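You operate a simulated robot arm through the tools that you are given. There is no shell and no other tool.

You are at the controls of a simulated robot arm. One attempt, no reset.

## Task
Finish sifting, brush the carbon dust off the small table, shut the mill's lid and set the knob to rough.
Fine: put the brush back. Set down upright: brush. What is to be rubbed or washed off counts as gone when no trace of it is left.

The check looks at the end state, three seconds after you hand in, the way a careful person would. Anything else that was tipped, shoved, dropped, spilled or broken makes it a failure. A push-on lid holds only when it is set on centred and level and pressed home; a screw cap is set on level and turned clockwise until tight.

## Robot
A 6-joint arm with a two-finger parallel gripper, fixed in place. Base frame: the origin is at the foot of the arm, x ahead of it, y to its left, z up; the work surface is at about z = 920. Lengths are in mm, angles in rad, forces in N, time in s.
With the tool pointing down near the work surface it reaches from about 360 to 760 mm from the base axis. Its first joint turns from -1.152 to 1.152 rad. Payload 2.45 kg.
The TCP is the grasp point between the finger pads, 24 mm short of the fingertips. In the tool frame z runs along the fingers and y along their closing line. The gripper opens to 68 mm. The fingers are 17 mm wide and 10 mm thick; the gripper's body (40 by 70 mm) begins 41 mm behind the TCP.
Orientation is told as [roll, pitch, yaw] about the base's x, y, z axes, in that order, counted from this pose: with the fingers straight down and closing along the base's y, the tool's x points along the base's -x, its y along +y and its z along -z.

## Interface
- The arm moves only by the tool move_arm. Its argument "increments" is a list of rows, each a list of 3 entries, a list of its own where there are three numbers: the turn, a rotation vector about the tool's x, y, z in rad, then the shift along the tool's x, y, z in mm, then the finger opening in mm, from 0 to 68. In form: [[[ax, ay, az], [x, y, z], fingers], ...]. A call has 1 to 20 rows; each row is the pose to reach, as a shift and turn from the pose commanded when the call began, along the tool's axes at that moment. A row lasts 0.2 s, in which the tool goes at most 50 mm and 0.15 rad; a call with a longer step from one row to the next is refused whole, and so is a gripper value outside its range. Where a pose cannot be reached the arm comes as near as it can. A force on the tool above 40 N (or 10 N above the force at the start of the call, whichever is more), or a blocked arm, ends the call early, and 0.2 s more pass. The fingers move at their own pace (about 108 mm/s each) and stop on an object; they squeeze with about 31 N. The grip force told is the motor's: it shows also when the fingers shut on nothing. Time passes only in rows, and 0.2 s behind the last, so rows that repeat a pose let the fingers close. The reply holds the time, the measured pose of the TCP, the force on the tool along the base axes, the opening and the grip force, in the units named above and with some noise, with the torque about the TCP (base axes, N m) and any sound that the robot's microphone picked up, and new pictures: "views" is both (left out), scene, wrist or none.
- Cameras (640 x 400 px; columns grow to the right, rows downward): "scene" is fixed at [170.1, 409.6, 1483.7]; the picture's right is [-0.77, -0.64, 0.00], its down [-0.25, 0.31, -0.92] and it looks along [0.59, -0.71, -0.40] (base axes); focal length 288 px, centre (320, 200). "wrist" rides on the gripper at [84, 11, -75] in the tool frame; the picture's right is [-0.13, 0.99, 0.00], its down [-0.60, -0.08, -0.79] and it looks along [-0.79, -0.10, 0.61] (tool axes); focal length 251 px, centre (320, 200). There is no depth. A picture from a camera that has moved, and an enlarged one, comes with that camera's place and axes in the base frame and with its lens.
- inspect(camera, box): a new picture of the part [left, top, right, bottom] of that camera's present view, enlarged. It takes no simulated time.
- job_done(): hands the job in; it is judged then, once.

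Nothing tells you positions but the pictures and the camera data. Unless the task says otherwise, let go and move clear before handing in.

The tools are called after "Call:" as a command line: name --argument value ..., lists and objects as JSON in quotes. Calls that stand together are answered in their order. move_arm: Moves the arm, as the interface text tells. Its arguments: {"type":"object","properties":{"increments":{"type":"array","items":{"type":"array"}},"views":{"type":"string","enum":["both","scene","wrist","none"]}},"required":["increments"]} The other tools are called the same way: inspect (camera, box) takes an enlarged picture of a part of a camera's view; job_done () hands the job in.

At the start:

```text
time: 0.0
tcp_pos: [448.4, -52.9, 1414.8]
tcp_rot: [-0.002, -0.002, 0.002]
wrist_force: [-0.1, -0.5, 0.4]
ft_torque: [-0.02, 0.0, -0.03]
gripper_width: 68.1
grasp_force: 0.1
```

scene: 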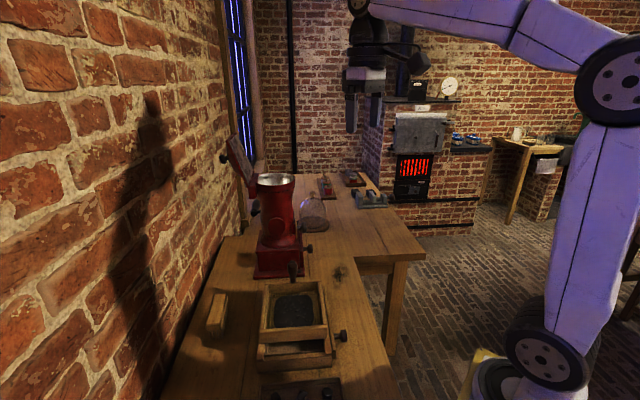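
wrist: 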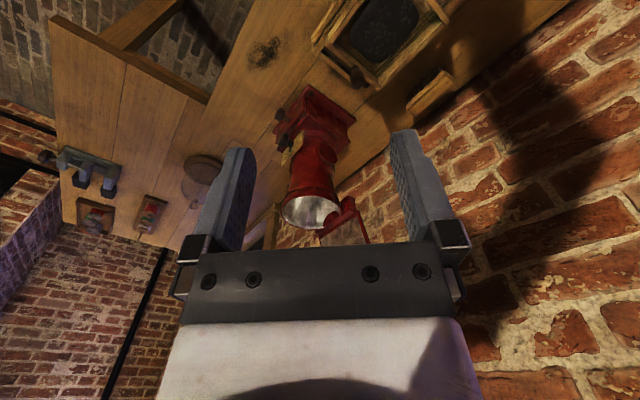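

I see a red mill with an open lid, a sieve box with carbon on it, a brush on the bench maybe, and other items. I'll look closer before moving anything.

Call:
inspect --camera "scene" --box '[180, 240, 400, 400]'

Call:
inspect --camera "scene" --box '[210, 120, 350, 290]'

Call:
inspect --camera "scene" --box '[290, 150, 430, 240]'

Call:
inspect --camera "wrist" --box '[40, 0, 260, 240]'

Call:
inspect --camera "wrist" --box '[240, 0, 500, 250]'

Call:
inspect --camera "scene" --box '[380, 70, 620, 240]'

```text
2.50 times, centred on (290, 320) of scene
camera zoom: at [170.1, 409.6, 1483.7], right [-0.77, -0.64, 0.0], down [-0.25, 0.31, -0.92], along [0.59, -0.71, -0.4], focal length 719 px, centre (395, -100)
```

zoom: 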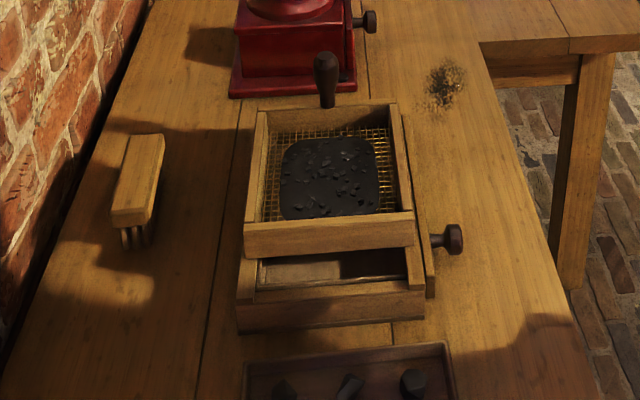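

```text
2.35 times, centred on (280, 205) of scene
camera zoom: at [170.1, 409.6, 1483.7], right [-0.77, -0.64, 0.0], down [-0.25, 0.31, -0.92], along [0.59, -0.71, -0.4], focal length 676 px, centre (414, 188)
```

zoom: 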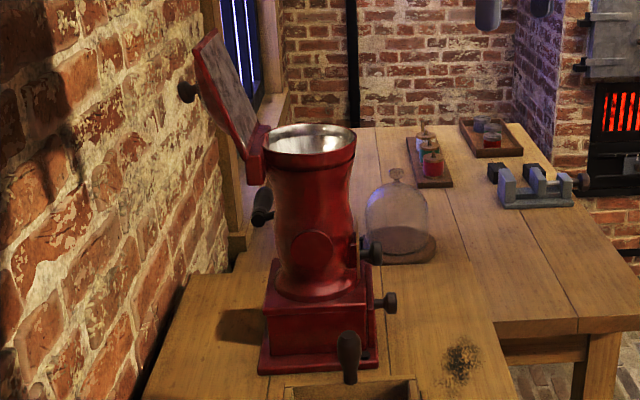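

```text
4.44 times, centred on (360, 195) of scene
camera zoom: at [170.1, 409.6, 1483.7], right [-0.77, -0.64, 0.0], down [-0.25, 0.31, -0.92], along [0.59, -0.71, -0.4], focal length 1278 px, centre (142, 222)
```

zoom: 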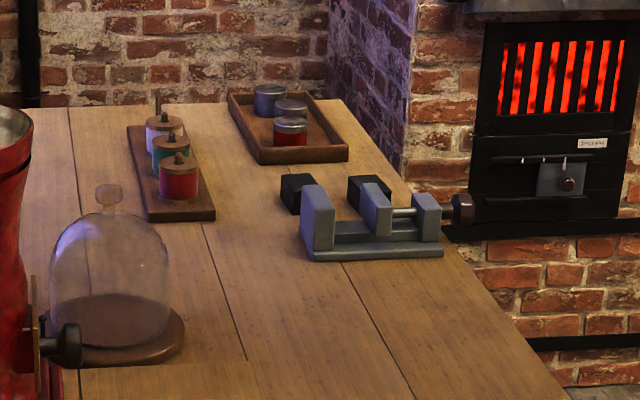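

```text
1.67 times, centred on (150, 120) of wrist
camera zoom: at [364.5, -44.0, 1488.6], right [0.13, 0.99, 0.0], down [0.6, -0.08, 0.79], along [0.79, -0.1, -0.61], focal length 419 px, centre (603, 333)
```

zoom: 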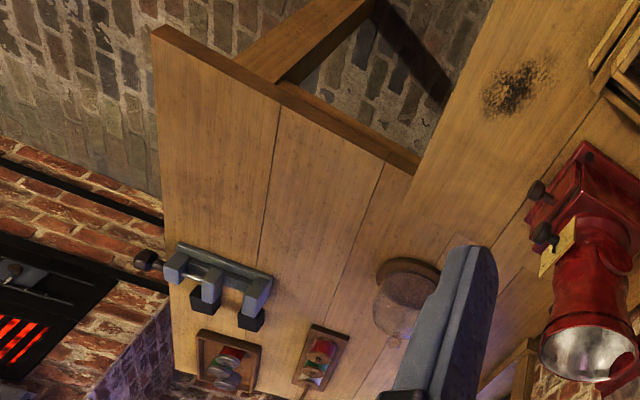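

```text
1.60 times, centred on (370, 125) of wrist
camera zoom: at [364.5, -44.0, 1488.6], right [0.13, 0.99, 0.0], down [0.6, -0.08, 0.79], along [0.79, -0.1, -0.61], focal length 402 px, centre (240, 320)
```

zoom: 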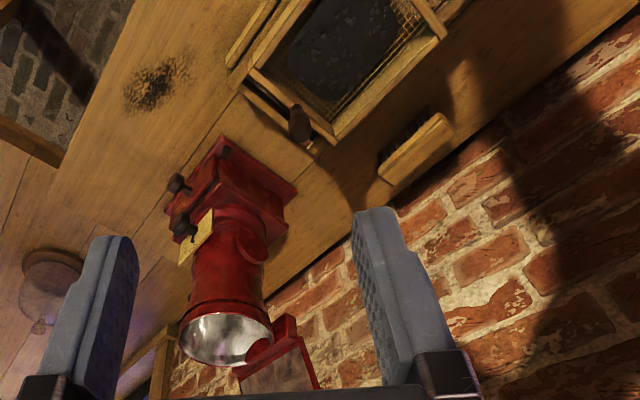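

```text
2.35 times, centred on (500, 155) of scene
camera zoom: at [170.1, 409.6, 1483.7], right [-0.77, -0.64, 0.0], down [-0.25, 0.31, -0.92], along [0.59, -0.71, -0.4], focal length 676 px, centre (-104, 306)
```

zoom: 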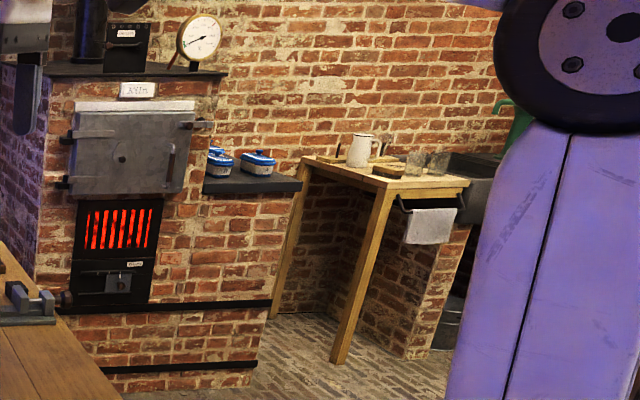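

The mill's label plate and its knob face towards the arm, and the dust lies around (585, -185) on the near table. I'll move the wrist camera for a closer look at the mill knob and lid.

Call:
move_arm --increments '[[[0, 0, 0], [12, -30, 35], 68], [[0, 0, 0], [24, -60, 70], 68], [[0, 0, 0], [36, -90, 105], 68], [[0, 0, 0], [48, -120, 140], 68], [[0, 0, 0], [48, -130, 165], 68]]' --views "both"

```text
time: 1.2
tcp_pos: [401.9, -184.0, 1249.5]
tcp_rot: [-0.002, -0.002, 0.001]
wrist_force: [-0.4, 0.0, -0.2]
ft_torque: [-0.01, 0.02, -0.02]
gripper_width: 67.8
grasp_force: 0.0
camera wrist: at [316.8, -174.9, 1323.4], right [0.13, 0.99, 0.0], down [0.6, -0.08, 0.79], along [0.79, -0.1, -0.61], focal length 251 px, centre (320, 200)
```

scene: 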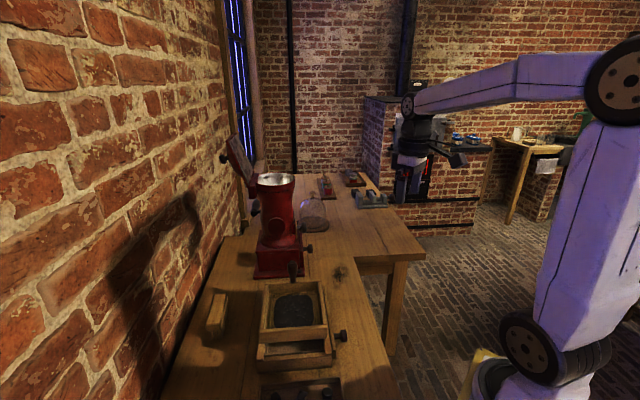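
wrist: 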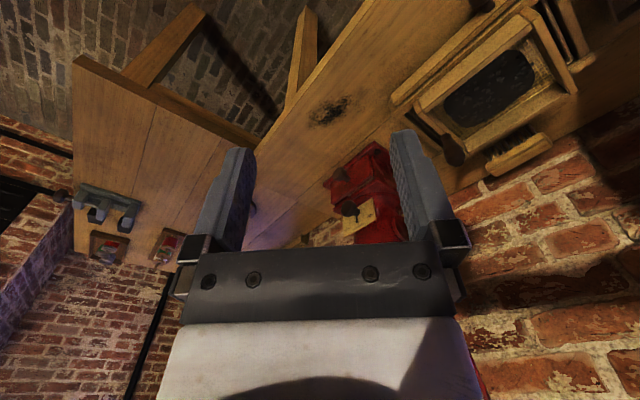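

The mill's knob plate is partly behind the gripper in the wrist view. I'll zoom in on it and on the sieve.

Call:
inspect --camera "wrist" --box '[300, 130, 420, 250]'

Call:
inspect --camera "wrist" --box '[380, 0, 600, 200]'

```text
3.33 times, centred on (360, 190) of wrist
camera zoom: at [316.8, -174.9, 1323.4], right [0.13, 0.99, 0.0], down [0.6, -0.08, 0.79], along [0.79, -0.1, -0.61], focal length 838 px, centre (187, 233)
```

zoom: 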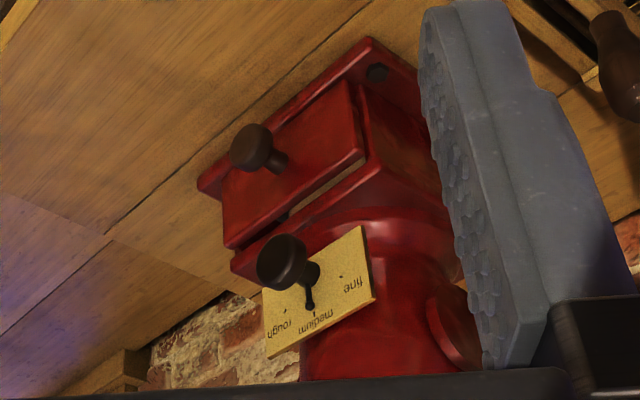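

```text
2.00 times, centred on (490, 100) of wrist
camera zoom: at [316.8, -174.9, 1323.4], right [0.13, 0.99, 0.0], down [0.6, -0.08, 0.79], along [0.79, -0.1, -0.61], focal length 503 px, centre (-20, 400)
```

zoom: 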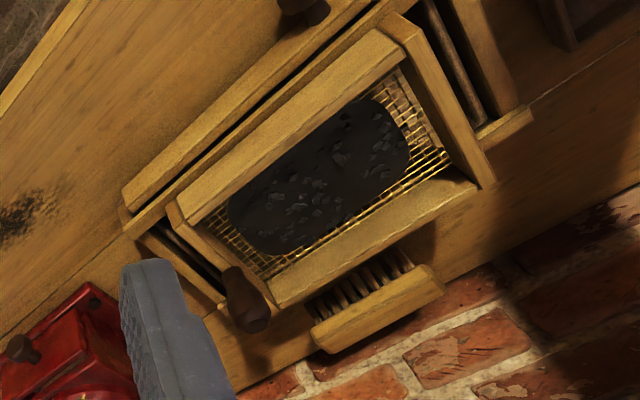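

The dial reads fine, medium, rough, and the pointer is on medium now. The furniture sits at about 45° to the base. Next I'll move over for a better view of the sieve and its handle.

Call:
move_arm --increments '[[[0, 0, 0], [-12, 48, 0], 68], [[0, 0, 0], [-24, 96, 0], 68], [[0, 0, 0], [-36, 144, 0], 68], [[0, 0, 0], [-48, 192, 0], 68], [[0, 0, 0], [-60, 234, 0], 68], [[0, 0, 0], [-60, 234, 0], 68]]' --views "both"

```text
time: 2.6
tcp_pos: [460.5, 53.6, 1250.2]
tcp_rot: [-0.001, -0.003, 0.002]
wrist_force: [-0.5, -0.1, -0.3]
ft_torque: [0.02, -0.01, 0.02]
gripper_width: 68.1
grasp_force: 0.1
camera wrist: at [376.1, 62.2, 1324.4], right [0.13, 0.99, 0.0], down [0.6, -0.08, 0.79], along [0.79, -0.1, -0.61], focal length 251 px, centre (320, 200)
```

scene: 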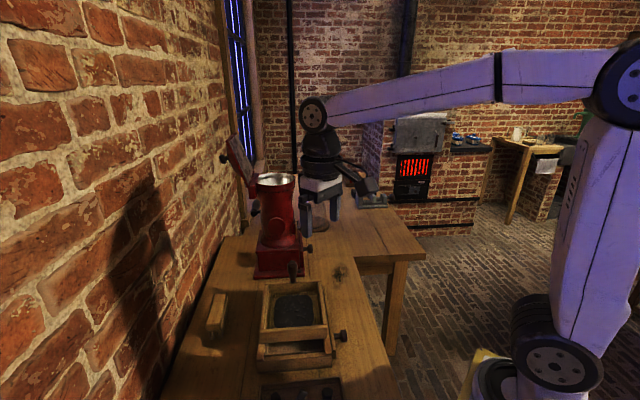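
wrist: 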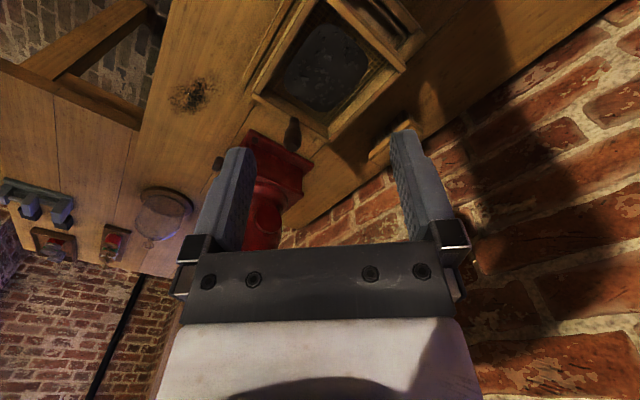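

Call:
inspect --camera "wrist" --box '[230, 0, 450, 170]'

Call:
inspect --camera "scene" --box '[190, 250, 370, 400]'

Call:
inspect --camera "scene" --box '[215, 120, 325, 290]'

```text
2.35 times, centred on (340, 85) of wrist
camera zoom: at [376.1, 62.2, 1324.4], right [0.13, 0.99, 0.0], down [0.6, -0.08, 0.79], along [0.79, -0.1, -0.61], focal length 592 px, centre (273, 471)
```

zoom: 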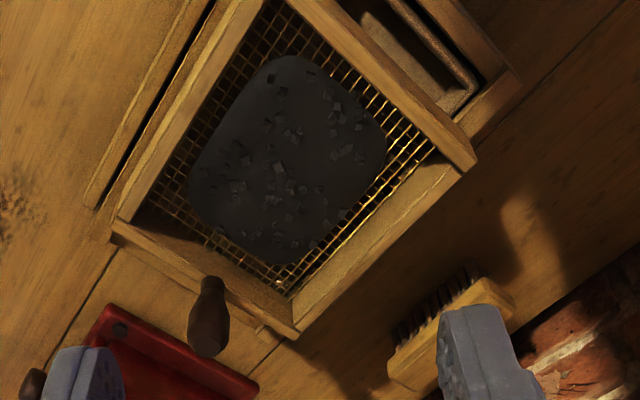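

```text
2.67 times, centred on (280, 325) of scene
camera zoom: at [170.1, 409.6, 1483.7], right [-0.77, -0.64, 0.0], down [-0.25, 0.31, -0.92], along [0.59, -0.71, -0.4], focal length 767 px, centre (427, -133)
```

zoom: 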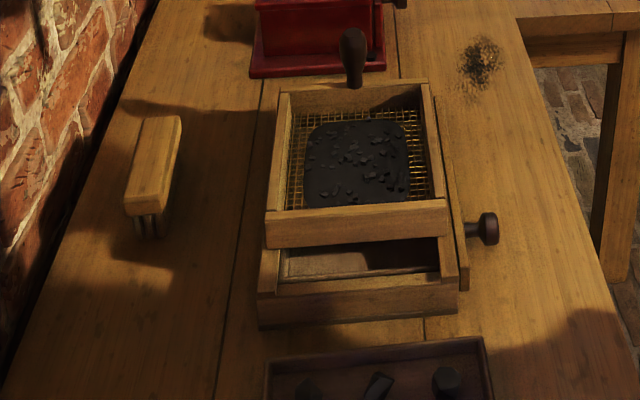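

```text
2.35 times, centred on (270, 205) of scene
camera zoom: at [170.1, 409.6, 1483.7], right [-0.77, -0.64, 0.0], down [-0.25, 0.31, -0.92], along [0.59, -0.71, -0.4], focal length 676 px, centre (438, 188)
```

zoom: 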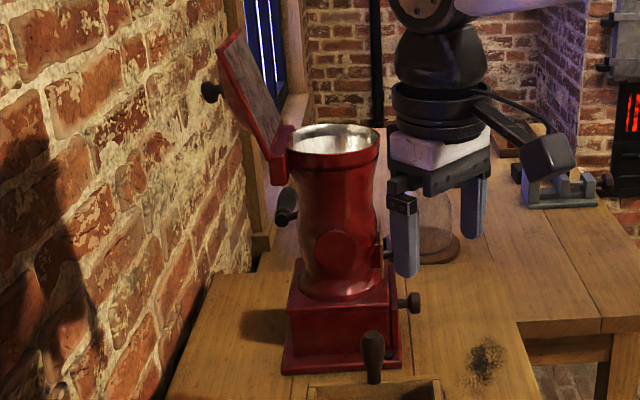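

The sieve handle stands at about (611, -8), z 985 to 1048. I'll approach from above with the fingers closing along the rails (yaw +45°).

Call:
move_arm --increments '[[[0, 0, -0.131], [-25, -10, 10], 60], [[0, 0, -0.262], [-50, -20, 25], 60], [[0, 0, -0.393], [-75, -31, 45], 60], [[0, 0, -0.524], [-100, -41, 70], 60], [[0, 0, -0.655], [-125, -51, 100], 60], [[0, 0, -0.785], [-150, -61, 130], 60], [[0, 0, -0.785], [-150, -61, 130], 60]]' --views "both"

```text
time: 4.2
tcp_pos: [608.2, -11.7, 1122.6]
tcp_rot: [-0.002, 0.001, 0.788]
wrist_force: [-0.6, -0.7, 0.2]
ft_torque: [0.03, -0.02, 0.0]
gripper_width: 59.9
grasp_force: 0.0
camera wrist: at [540.8, -64.3, 1196.0], right [-0.61, 0.79, 0.0], down [0.48, 0.37, 0.79], along [0.63, 0.48, -0.61], focal length 251 px, centre (320, 200)
```

scene: 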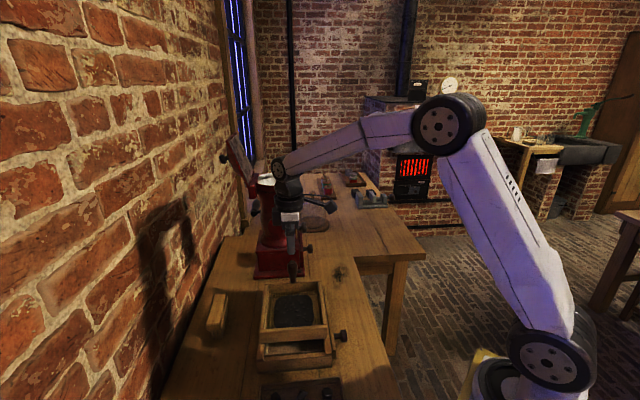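
wrist: 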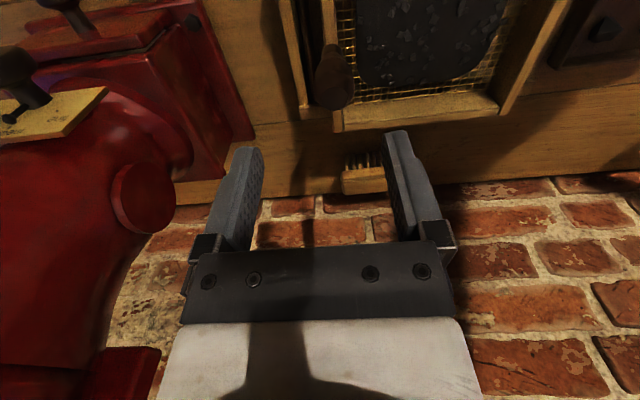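

The handle sits just below the open fingers, close to (605, -9). I'll descend part way and check the alignment.

Call:
move_arm --increments '[[[0, 0, 0], [0, 0, 20], 60], [[0, 0, 0], [0, 0, 40], 60], [[0, 0, 0], [0, 0, 40], 60]]' --views "both"

Call:
inspect --camera "scene" --box '[240, 160, 350, 310]'

Call:
inspect --camera "wrist" --box '[180, 0, 480, 240]'

```text
time: 5.0
tcp_pos: [610.0, -11.0, 1081.1]
tcp_rot: [-0.002, -0.001, 0.787]
wrist_force: [-0.4, -0.4, 0.0]
ft_torque: [0.01, 0.06, -0.03]
gripper_width: 60.0
grasp_force: 0.1
camera wrist: at [541.9, -64.0, 1154.7], right [-0.61, 0.79, 0.0], down [0.48, 0.37, 0.79], along [0.63, 0.48, -0.61], focal length 251 px, centre (320, 200)
```

scene: 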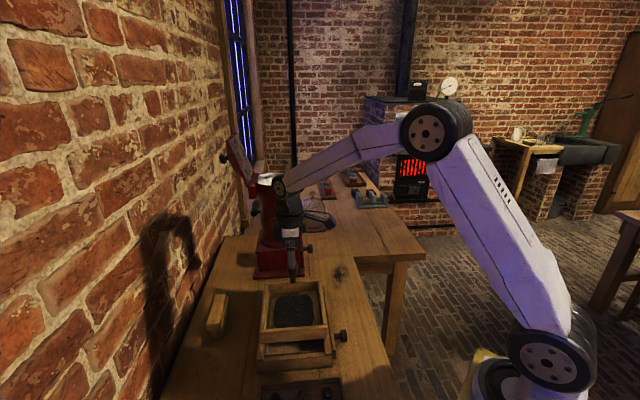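
wrist: 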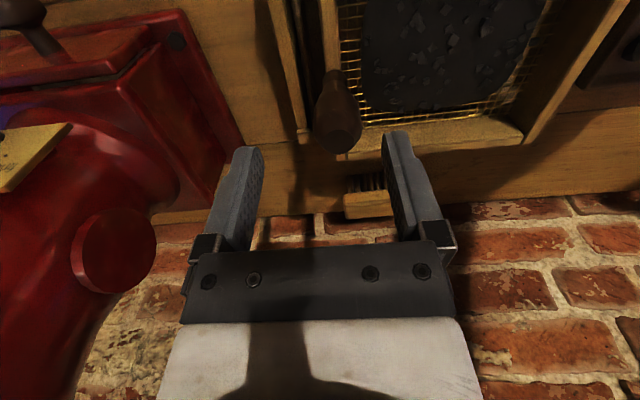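

```text
2.67 times, centred on (295, 235) of scene
camera zoom: at [170.1, 409.6, 1483.7], right [-0.77, -0.64, 0.0], down [-0.25, 0.31, -0.92], along [0.59, -0.71, -0.4], focal length 767 px, centre (387, 107)
```

zoom: 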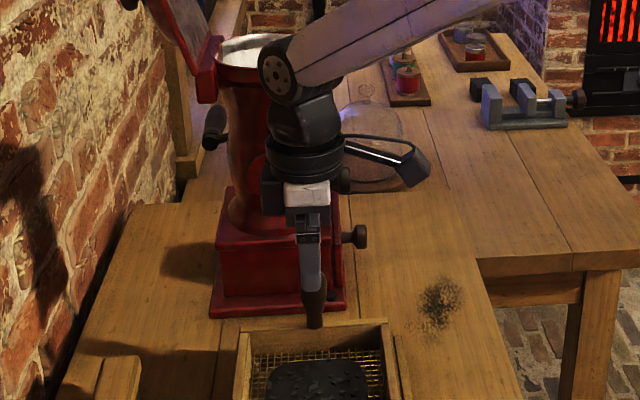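

```text
1.67 times, centred on (330, 120) of wrist
camera zoom: at [541.9, -64.0, 1154.7], right [-0.61, 0.79, 0.0], down [0.48, 0.37, 0.79], along [0.63, 0.48, -0.61], focal length 419 px, centre (303, 333)
```

zoom: 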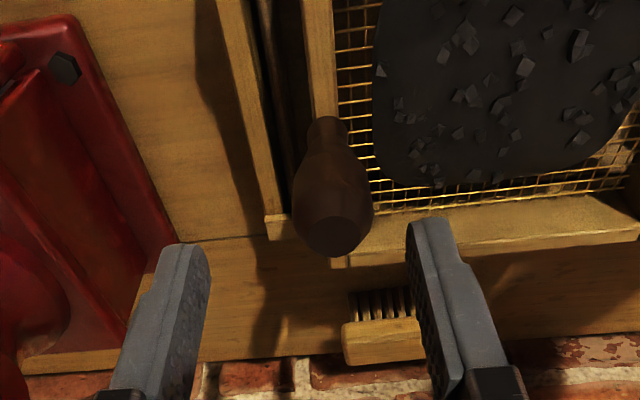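

The handle's flat top is around (607, -2), z about 1045. I'll shift slightly, go down to z 1024 and close on it.

Call:
move_arm --increments '[[[0, 0, 0], [-4, 8, 0], 60], [[0, 0, 0], [-4, 8, 20], 60], [[0, 0, 0], [-4, 8, 40], 60], [[0, 0, 0], [-4, 8, 57], 60], [[0, 0, 0], [-4, 8, 57], 60]]' --views "both"

Call:
inspect --camera "wrist" --box '[180, 0, 480, 240]'

Call:
inspect --camera "scene" --box '[240, 220, 350, 370]'

```text
time: 6.2
tcp_pos: [607.0, -2.9, 1022.7]
tcp_rot: [-0.001, -0.001, 0.787]
wrist_force: [-0.9, -0.1, 0.0]
ft_torque: [-0.03, -0.01, -0.01]
gripper_width: 59.9
grasp_force: 0.0
camera wrist: at [539.9, -55.1, 1097.3], right [-0.61, 0.79, 0.0], down [0.48, 0.37, 0.79], along [0.63, 0.48, -0.61], focal length 251 px, centre (320, 200)
```

scene: 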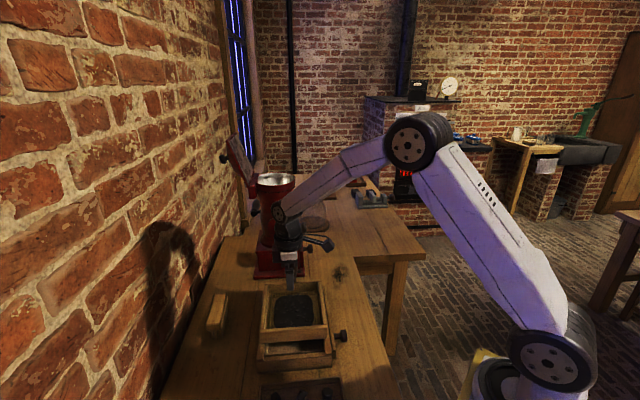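
wrist: 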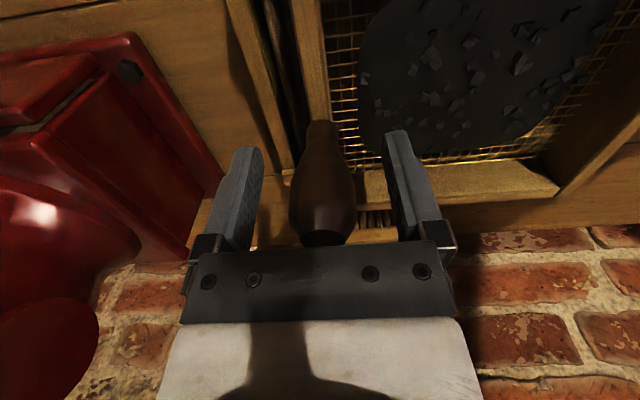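

```text
1.67 times, centred on (330, 120) of wrist
camera zoom: at [539.9, -55.1, 1097.3], right [-0.61, 0.79, 0.0], down [0.48, 0.37, 0.79], along [0.63, 0.48, -0.61], focal length 419 px, centre (303, 333)
```

zoom: 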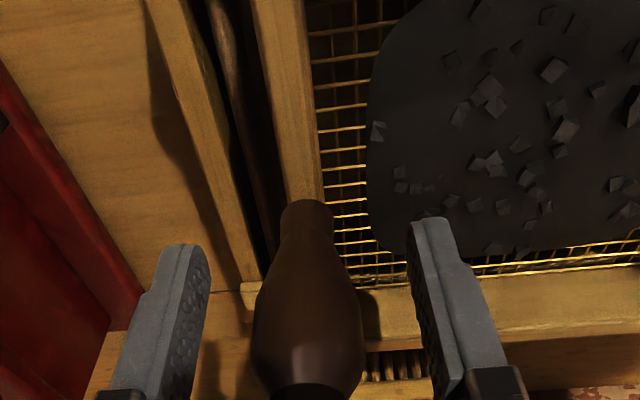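

```text
2.67 times, centred on (295, 295) of scene
camera zoom: at [170.1, 409.6, 1483.7], right [-0.77, -0.64, 0.0], down [-0.25, 0.31, -0.92], along [0.59, -0.71, -0.4], focal length 767 px, centre (387, -53)
```

zoom: 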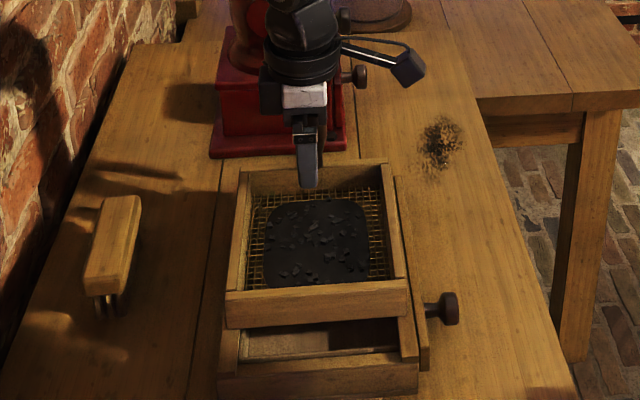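

The handle is between the fingers, so I'll close on it.

Call:
move_arm --increments '[[[0, 0, 0], [0, 0, 0], 40], [[0, 0, 0], [0, 0, 0], 20], [[0, 0, 0], [0, 0, 0], 10], [[0, 0, 0], [0, 0, 0], 10]]' --views "wrist"

```text
time: 7.2
tcp_pos: [607.8, -2.3, 1023.6]
tcp_rot: [-0.003, 0.001, 0.787]
wrist_force: [0.1, -0.5, -1.5]
ft_torque: [0.14, 0.08, 0.01]
gripper_width: 24.6
grasp_force: 40.6
camera wrist: at [539.8, -55.2, 1097.4], right [-0.61, 0.79, 0.0], down [0.48, 0.37, 0.79], along [0.63, 0.48, -0.61], focal length 251 px, centre (320, 200)
```

wrist: 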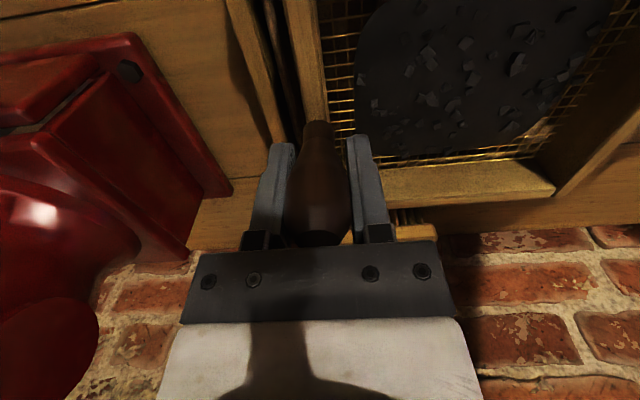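

The handle is held at 24.6 mm. I'll slide the sieve gently along its rails to feel the travel.

Call:
move_arm --increments '[[[0, 0, 0], [0, 5, 0], 10], [[0, 0, 0], [0, 10, 0], 10], [[0, 0, 0], [0, 15, 0], 10], [[0, 0, 0], [0, 20, 0], 10]]' --views "both"

```text
time: 8.2
tcp_pos: [594.9, 10.8, 1023.0]
tcp_rot: [0.001, 0.001, 0.788]
wrist_force: [-3.6, -4.9, -9.2]
ft_torque: [0.9, -0.84, 0.05]
gripper_width: 24.8
grasp_force: 40.0
camera wrist: at [526.7, -41.9, 1097.5], right [-0.61, 0.79, 0.0], down [0.48, 0.37, 0.79], along [0.63, 0.48, -0.61], focal length 251 px, centre (320, 200)
```

scene: 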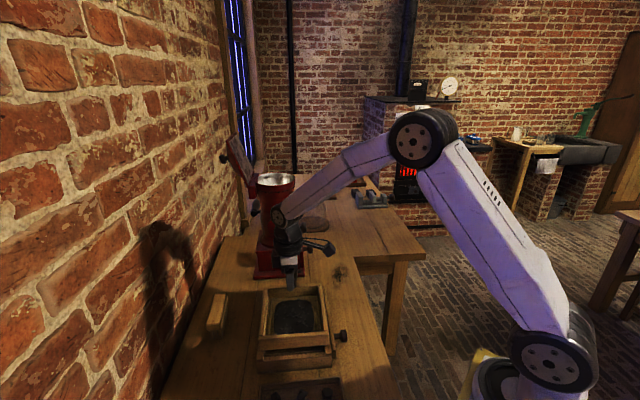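
wrist: 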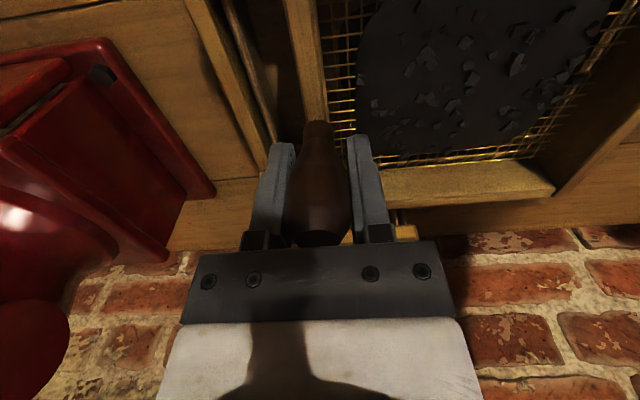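

The sieve slides freely on its rails. I'll shake it back and forth within that range and watch the powder.

Call:
move_arm --increments '[[[0, 0, 0], [0, -10, 0], 10], [[0, 0, 0], [0, -20, 0], 10], [[0, 0, 0], [0, -10, 0], 10], [[0, 0, 0], [0, 0, 0], 10], [[0, 0, 0], [0, -10, 0], 10], [[0, 0, 0], [0, -20, 0], 10], [[0, 0, 0], [0, -10, 0], 10], [[0, 0, 0], [0, 0, 0], 10], [[0, 0, 0], [0, -10, 0], 10], [[0, 0, 0], [0, -20, 0], 10]]' --views "both"

Call:
inspect --camera "scene" --box '[230, 250, 360, 370]'

```text
time: 10.4
tcp_pos: [608.1, -2.2, 1023.3]
tcp_rot: [-0.001, 0.001, 0.787]
wrist_force: [-10.0, -8.7, -8.3]
ft_torque: [-0.68, 0.69, -0.05]
gripper_width: 24.7
grasp_force: 40.7
camera wrist: at [540.4, -55.3, 1097.5], right [-0.61, 0.79, 0.0], down [0.48, 0.37, 0.79], along [0.63, 0.48, -0.61], focal length 251 px, centre (320, 200)
```

scene: 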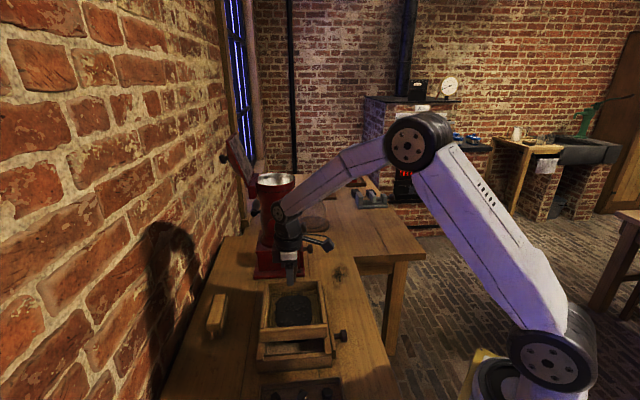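
wrist: 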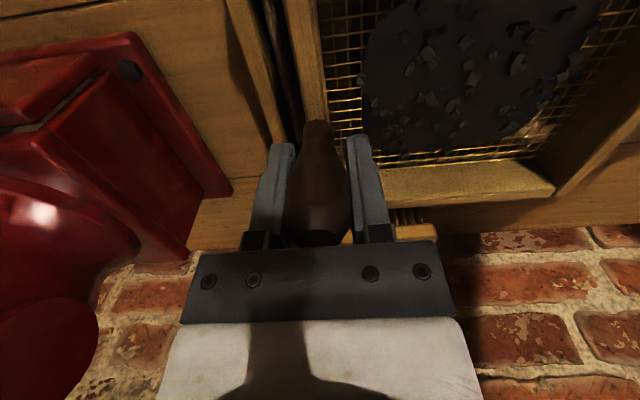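

```text
3.33 times, centred on (295, 310) of scene
camera zoom: at [170.0, 409.4, 1483.8], right [-0.77, -0.64, 0.0], down [-0.25, 0.31, -0.92], along [0.59, -0.71, -0.4], focal length 958 px, centre (403, -167)
```

zoom: 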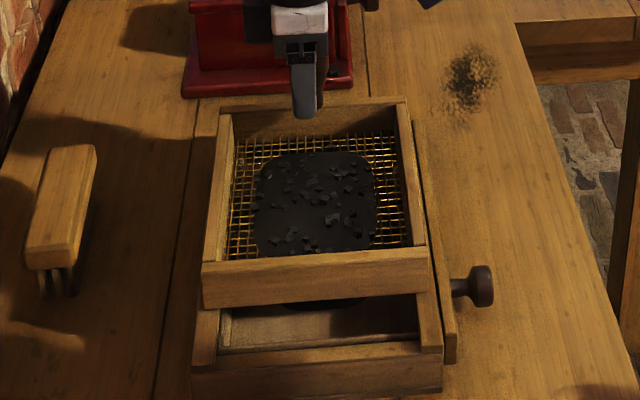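

The powder is shrinking and collecting in the tray below. I'll keep shaking.

Call:
move_arm --increments '[[[0, 0, 0], [1, 10, 0], 10], [[0, 0, 0], [1, 22, 0], 10], [[0, 0, 0], [1, 10, 0], 10], [[0, 0, 0], [1, 0, 0], 10], [[0, 0, 0], [1, 10, 0], 10], [[0, 0, 0], [1, 22, 0], 10], [[0, 0, 0], [1, 10, 0], 10], [[0, 0, 0], [1, 0, 0], 10], [[0, 0, 0], [1, 10, 0], 10], [[0, 0, 0], [1, 22, 0], 10], [[0, 0, 0], [1, 10, 0], 10], [[0, 0, 0], [1, 0, 0], 10], [[0, 0, 0], [1, 10, 0], 10], [[0, 0, 0], [1, 22, 0], 10], [[0, 0, 0], [1, 10, 0], 10], [[0, 0, 0], [1, 0, 0], 10], [[0, 0, 0], [1, 10, 0], 10], [[0, 0, 0], [1, 22, 0], 10], [[0, 0, 0], [1, 10, 0], 10], [[0, 0, 0], [1, 0, 0], 10]]' --views "wrist"

Call:
inspect --camera "scene" --box '[230, 250, 360, 370]'

```text
time: 14.6
tcp_pos: [609.3, -2.9, 1024.1]
tcp_rot: [-0.001, -0.001, 0.788]
wrist_force: [10.1, 10.6, 3.9]
ft_torque: [0.7, -0.66, -0.01]
gripper_width: 24.7
grasp_force: 41.1
camera wrist: at [540.9, -56.1, 1097.2], right [-0.61, 0.79, 0.0], down [0.48, 0.37, 0.79], along [0.63, 0.48, -0.61], focal length 251 px, centre (320, 200)
```

wrist: 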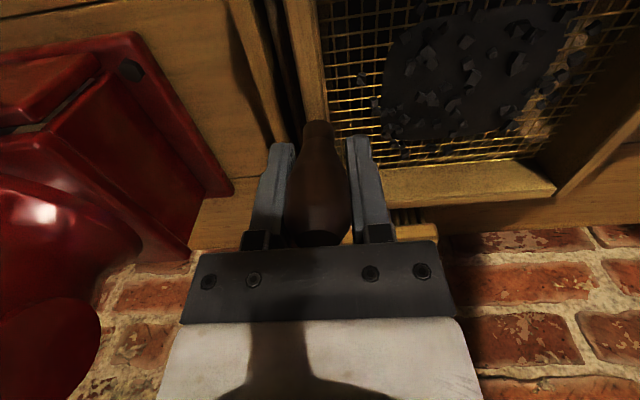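

```text
3.33 times, centred on (295, 310) of scene
camera zoom: at [170.3, 409.9, 1483.5], right [-0.77, -0.64, 0.0], down [-0.25, 0.3, -0.92], along [0.59, -0.71, -0.4], focal length 958 px, centre (403, -167)
```

zoom: 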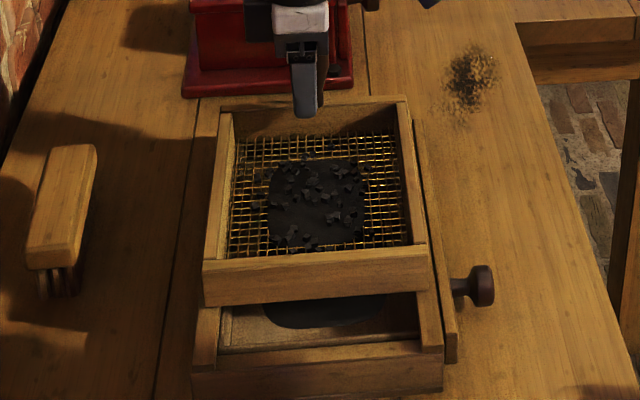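

About half of the powder is through. I'll keep shaking, with a half-millimetre side correction to relax the side force.

Call:
move_arm --increments '[[[0, 0, 0], [-0.5, 10, 0], 10], [[0, 0, 0], [-0.5, 22, 0], 10], [[0, 0, 0], [-0.5, 10, 0], 10], [[0, 0, 0], [-0.5, 0, 0], 10], [[0, 0, 0], [-0.5, 10, 0], 10], [[0, 0, 0], [-0.5, 22, 0], 10], [[0, 0, 0], [-0.5, 10, 0], 10], [[0, 0, 0], [-0.5, 0, 0], 10], [[0, 0, 0], [-0.5, 10, 0], 10], [[0, 0, 0], [-0.5, 22, 0], 10], [[0, 0, 0], [-0.5, 10, 0], 10], [[0, 0, 0], [-0.5, 0, 0], 10], [[0, 0, 0], [-0.5, 10, 0], 10], [[0, 0, 0], [-0.5, 22, 0], 10], [[0, 0, 0], [-0.5, 10, 0], 10], [[0, 0, 0], [-0.5, 0, 0], 10], [[0, 0, 0], [-0.5, 10, 0], 10], [[0, 0, 0], [-0.5, 22, 0], 10], [[0, 0, 0], [-0.5, 10, 0], 10], [[0, 0, 0], [-0.5, 0, 0], 10]]' --views "none"

Call:
move_arm --increments '[[[0, 0, 0], [0, 10, 0], 10], [[0, 0, 0], [0, 22, 0], 10], [[0, 0, 0], [0, 10, 0], 10], [[0, 0, 0], [0, 0, 0], 10], [[0, 0, 0], [0, 10, 0], 10], [[0, 0, 0], [0, 22, 0], 10], [[0, 0, 0], [0, 10, 0], 10], [[0, 0, 0], [0, 0, 0], 10], [[0, 0, 0], [0, 10, 0], 10], [[0, 0, 0], [0, 22, 0], 10], [[0, 0, 0], [0, 10, 0], 10], [[0, 0, 0], [0, 0, 0], 10], [[0, 0, 0], [0, 10, 0], 10], [[0, 0, 0], [0, 22, 0], 10], [[0, 0, 0], [0, 10, 0], 10], [[0, 0, 0], [0, 0, 0], 10], [[0, 0, 0], [0, 10, 0], 10], [[0, 0, 0], [0, 22, 0], 10], [[0, 0, 0], [0, 10, 0], 10], [[0, 0, 0], [0, 0, 0], 10]]' --views "wrist"

Call:
inspect --camera "scene" --box '[230, 250, 360, 370]'

```text
time: 18.8
tcp_pos: [607.2, -2.1, 1022.9]
tcp_rot: [-0.002, 0.001, 0.787]
wrist_force: [-7.0, -7.2, 8.4]
ft_torque: [-0.64, 0.88, -0.01]
gripper_width: 24.8
grasp_force: 40.6
```

```text
time: 23.0
tcp_pos: [608.7, -1.6, 1022.4]
tcp_rot: [-0.001, 0.002, 0.787]
wrist_force: [-1.4, -1.4, -0.8]
ft_torque: [-0.99, 0.73, -0.18]
gripper_width: 24.7
grasp_force: 40.4
camera wrist: at [541.1, -55.3, 1096.7], right [-0.61, 0.79, 0.0], down [0.48, 0.37, 0.79], along [0.63, 0.48, -0.61], focal length 251 px, centre (320, 200)
```

wrist: 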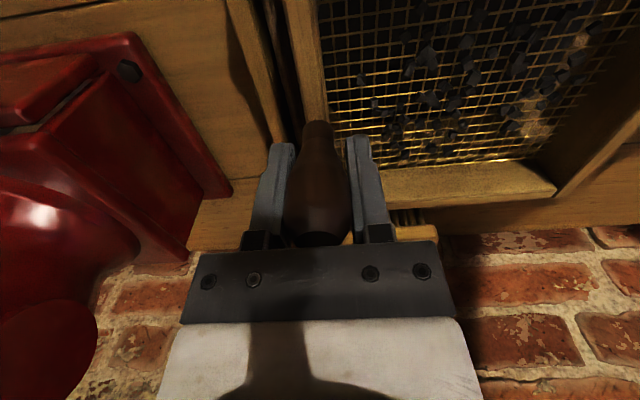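

```text
3.33 times, centred on (295, 310) of scene
camera zoom: at [170.1, 409.7, 1483.7], right [-0.77, -0.64, 0.0], down [-0.25, 0.31, -0.92], along [0.59, -0.71, -0.4], focal length 958 px, centre (403, -167)
```

zoom: 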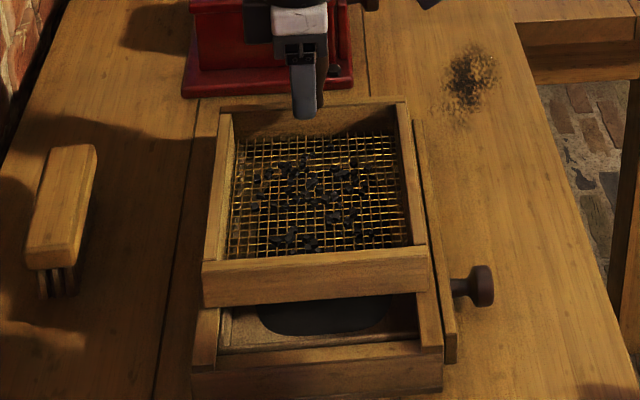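

The fine powder is through and only lumps remain on the mesh. I'll give it a few more strokes to be sure, then release and rise.

Call:
move_arm --increments '[[[0, 0, 0], [0, 10, 0], 10], [[0, 0, 0], [0, 22, 0], 10], [[0, 0, 0], [0, 10, 0], 10], [[0, 0, 0], [0, 0, 0], 10], [[0, 0, 0], [0, 10, 0], 10], [[0, 0, 0], [0, 22, 0], 10], [[0, 0, 0], [0, 10, 0], 10], [[0, 0, 0], [0, 0, 0], 10], [[0, 0, 0], [0, 10, 0], 10], [[0, 0, 0], [0, 22, 0], 10], [[0, 0, 0], [0, 10, 0], 10], [[0, 0, 0], [0, 0, 0], 10], [[0, 0, 0], [0, 0, 0], 10]]' --views "none"

Call:
move_arm --increments '[[[0, 0, 0], [0, 0, 0], 40], [[0, 0, 0], [0, 0, 0], 56], [[0, 0, 0], [0, 0, 0], 56], [[0, 0, 0], [0, 0, -30], 56], [[0, 0, 0], [0, 0, -70], 56], [[0, 0, 0], [0, 0, -110], 56], [[0, 0, 0], [0, 0, -150], 56], [[0, 0, 0], [0, 0, -150], 56]]' --views "both"

Call:
inspect --camera "wrist" --box '[240, 0, 560, 200]'

Call:
inspect --camera "scene" --box '[190, 250, 370, 380]'

```text
time: 25.8
tcp_pos: [610.0, -2.7, 1023.3]
tcp_rot: [-0.003, 0.0, 0.788]
wrist_force: [7.3, 7.6, -8.2]
ft_torque: [-0.18, 0.59, -0.02]
gripper_width: 24.6
grasp_force: 40.9
```

```text
time: 27.6
tcp_pos: [609.5, -1.7, 1174.3]
tcp_rot: [-0.003, 0.001, 0.789]
wrist_force: [-0.3, 0.5, 0.7]
ft_torque: [0.0, -0.02, 0.0]
gripper_width: 56.0
grasp_force: 0.0
camera wrist: at [540.4, -53.9, 1247.9], right [-0.61, 0.79, 0.0], down [0.48, 0.37, 0.79], along [0.63, 0.48, -0.61], focal length 251 px, centre (320, 200)
```

scene: 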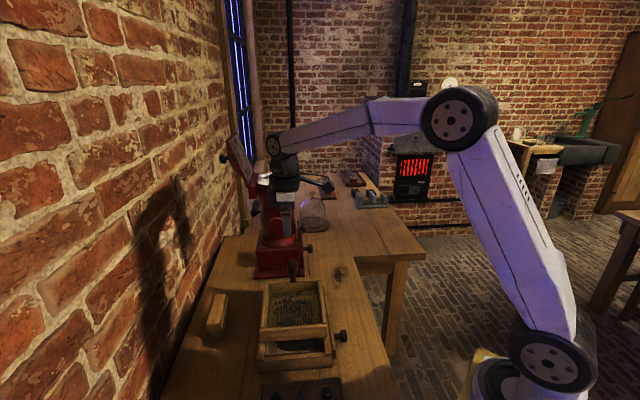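
wrist: 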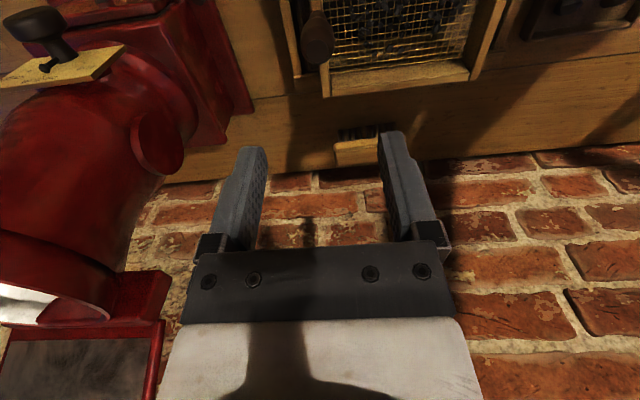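

```text
2.00 times, centred on (400, 100) of wrist
camera zoom: at [540.4, -53.9, 1247.9], right [-0.61, 0.79, 0.0], down [0.48, 0.37, 0.79], along [0.63, 0.48, -0.61], focal length 503 px, centre (160, 400)
```

zoom: 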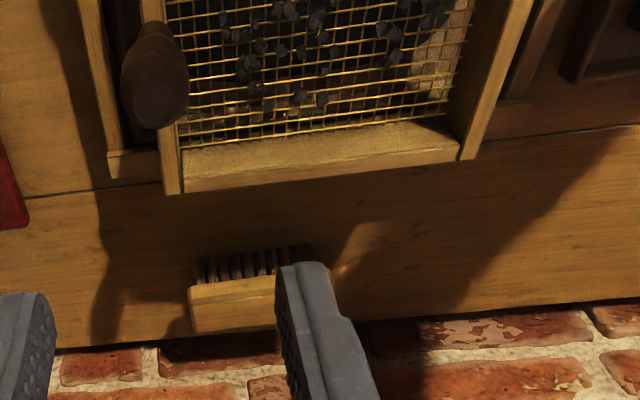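

```text
3.08 times, centred on (280, 315) of scene
camera zoom: at [170.1, 409.6, 1483.7], right [-0.77, -0.64, 0.0], down [-0.25, 0.31, -0.92], along [0.59, -0.71, -0.4], focal length 884 px, centre (443, -154)
```

zoom: 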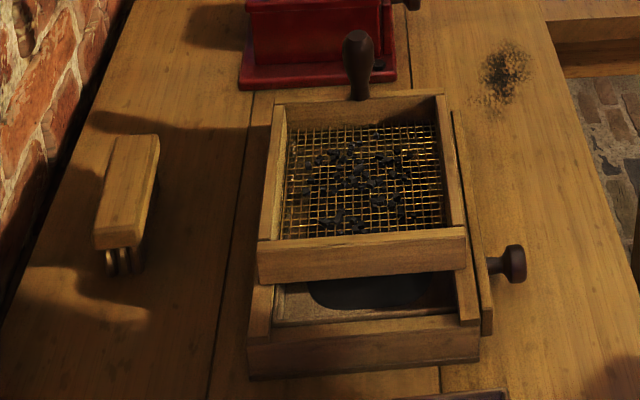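

Sifting is finished. Next is the brush, near (708, 156), lying along the rail direction close to the wall. I'll swing over, turn so the fingers straddle its width, and look.

Call:
move_arm --increments '[[[0, 0, 0], [-25, 8, 0], 68], [[0, 0, 0], [-50, 16, 0], 68], [[0, 0, 0.14], [-75, 24, 0], 68], [[0, 0, 0.28], [-100, 30, 0], 68], [[0, 0, 0.42], [-125, 36, 0], 68], [[0, 0, 0.56], [-145, 44, 0], 68], [[0, 0, 0.7], [-155, 44, 0], 68], [[0, 0, 0.84], [-155, 44, 0], 68], [[0, 0, 0.98], [-155, 44, 10], 68], [[0, 0, 1.12], [-155, 44, 20], 68], [[0, 0, 1.26], [-155, 44, 30], 68], [[0, 0, 1.4], [-155, 44, 40], 68], [[0, 0, 1.54], [-155, 44, 44], 68], [[0, 0, 1.571], [-155, 44, 44], 68]]' --views "both"

Call:
inspect --camera "wrist" --box '[160, 0, 480, 200]'

Call:
inspect --camera "scene" --box '[170, 250, 290, 360]'

```text
time: 30.6
tcp_pos: [688.8, 138.2, 1128.3]
tcp_rot: [0.0, -0.002, -0.786]
wrist_force: [0.7, 0.4, 0.1]
ft_torque: [0.03, 0.01, 0.02]
gripper_width: 68.1
grasp_force: 0.0
camera wrist: at [634.8, 204.8, 1202.5], right [0.79, 0.61, 0.0], down [0.37, -0.48, 0.79], along [0.48, -0.63, -0.61], focal length 251 px, centre (320, 200)
```

scene: 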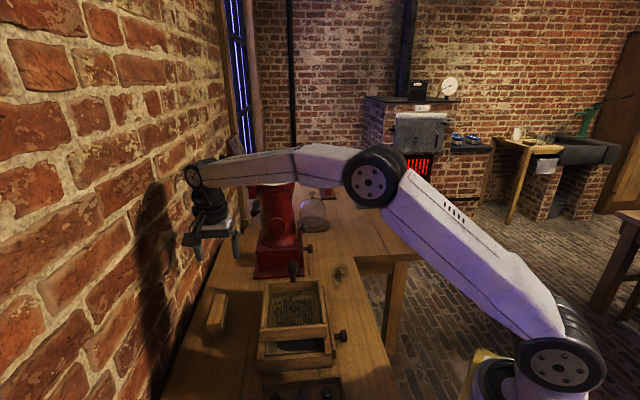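
wrist: 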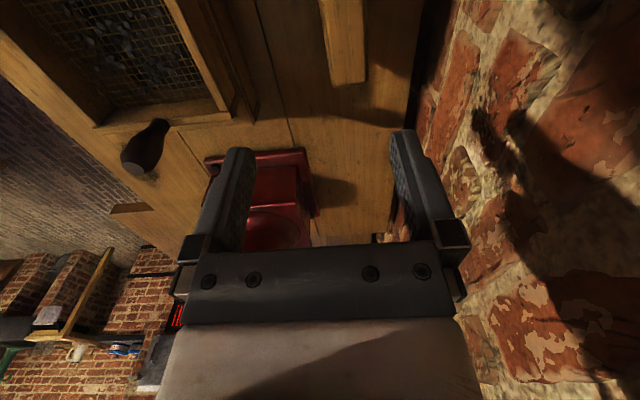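

```text
2.00 times, centred on (320, 100) of wrist
camera zoom: at [634.8, 204.8, 1202.5], right [0.79, 0.61, 0.0], down [0.37, -0.48, 0.79], along [0.48, -0.63, -0.61], focal length 503 px, centre (320, 400)
```

zoom: 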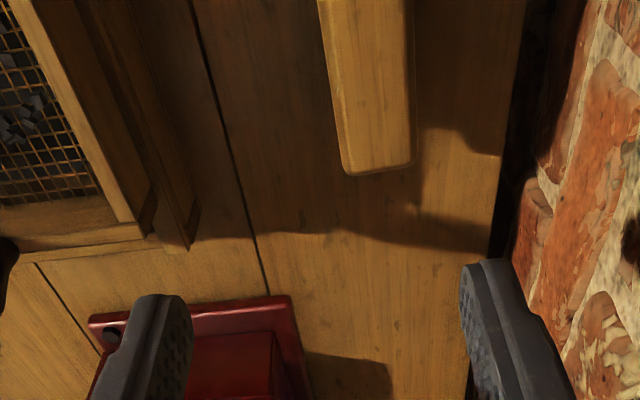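

```text
3.64 times, centred on (230, 305) of scene
camera zoom: at [170.1, 409.6, 1483.7], right [-0.77, -0.64, 0.0], down [-0.25, 0.31, -0.92], along [0.59, -0.71, -0.4], focal length 1045 px, centre (647, -182)
```

zoom: 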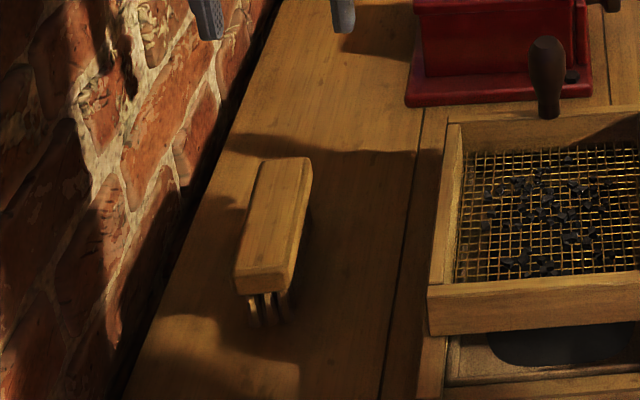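

The wood's far end is at about (736, 120, 953), it is about 36 mm wide and points roughly along -43°. I'll back off a little to see its near end.

Call:
move_arm --increments '[[[0, 0, 0], [30, 0, 0], 68], [[0, 0, 0], [65, 0, -20], 68], [[0, 0, 0], [65, 0, -20], 68]]' --views "wrist"

Call:
inspect --camera "wrist" --box '[240, 0, 480, 150]'

```text
time: 31.4
tcp_pos: [641.4, 184.1, 1148.4]
tcp_rot: [0.0, -0.002, -0.783]
wrist_force: [0.9, -0.2, 0.6]
ft_torque: [0.0, -0.03, -0.01]
gripper_width: 68.0
grasp_force: 0.0
camera wrist: at [588.9, 250.7, 1222.6], right [0.79, 0.61, 0.0], down [0.37, -0.48, 0.79], along [0.48, -0.63, -0.61], focal length 251 px, centre (320, 200)
```

wrist: 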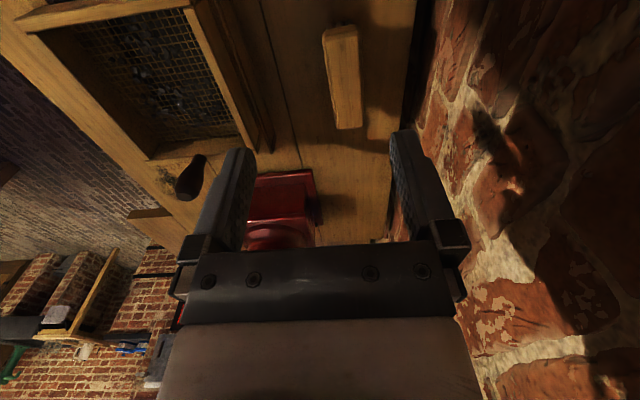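

```text
2.67 times, centred on (360, 75) of wrist
camera zoom: at [588.9, 250.7, 1222.6], right [0.79, 0.61, 0.0], down [0.37, -0.48, 0.79], along [0.48, -0.63, -0.61], focal length 670 px, centre (213, 533)
```

zoom: 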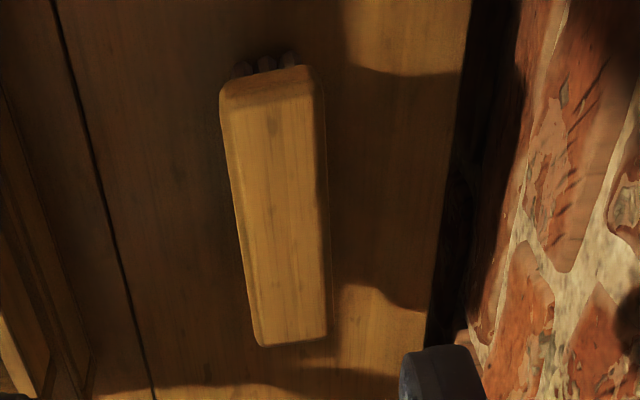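

The brush runs from (660, 187) to (738, 115), so its centre is at (699.5, 151). I'll line up above it and go down to just above the wood.

Call:
move_arm --increments '[[[0, 0, -0.015], [-32, 9, 0], 68], [[0, 0, -0.033], [-64.5, 17.5, 0], 68], [[0, 0, -0.033], [-64.5, 17.5, 40], 68], [[0, 0, -0.033], [-64.5, 17.5, 80], 68], [[0, 0, -0.033], [-64.5, 17.5, 115], 68], [[0, 0, -0.033], [-64.5, 17.5, 115], 68]]' --views "both"

Call:
inspect --camera "scene" --box '[160, 210, 280, 350]'

```text
time: 32.8
tcp_pos: [697.0, 154.0, 1032.9]
tcp_rot: [0.001, -0.002, -0.751]
wrist_force: [-0.2, 0.0, 0.9]
ft_torque: [-0.02, 0.02, -0.02]
gripper_width: 68.1
grasp_force: 0.0
camera wrist: at [641.8, 218.4, 1107.2], right [0.77, 0.64, 0.0], down [0.39, -0.47, 0.79], along [0.51, -0.61, -0.61], focal length 251 px, centre (320, 200)
```

scene: 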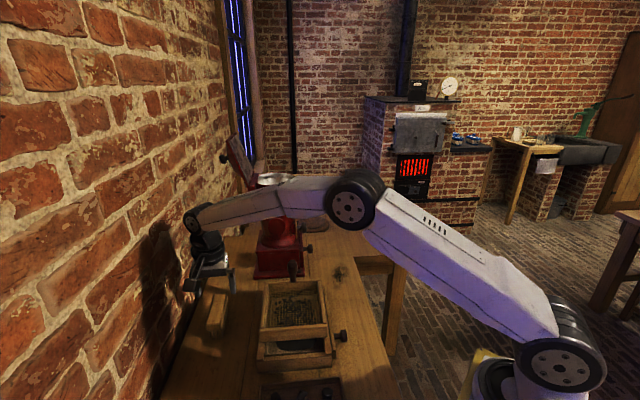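
wrist: 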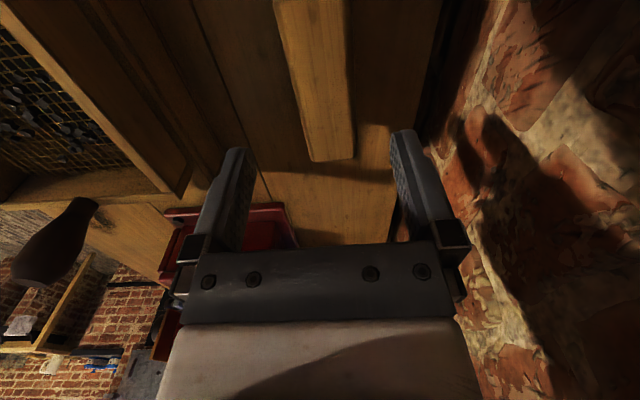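

```text
2.86 times, centred on (220, 280) of scene
camera zoom: at [170.1, 409.6, 1483.7], right [-0.77, -0.64, 0.0], down [-0.25, 0.31, -0.92], along [0.59, -0.71, -0.4], focal length 821 px, centre (606, -29)
```

zoom: 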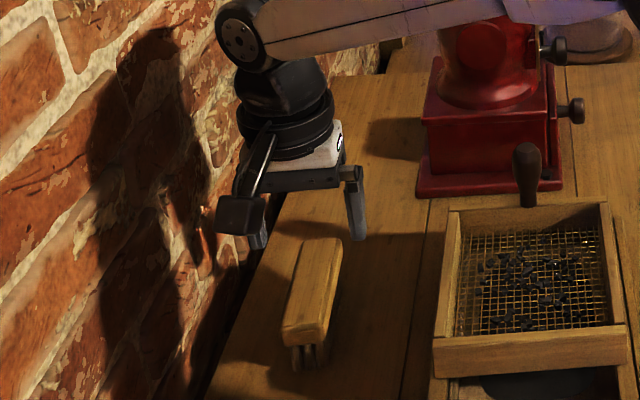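

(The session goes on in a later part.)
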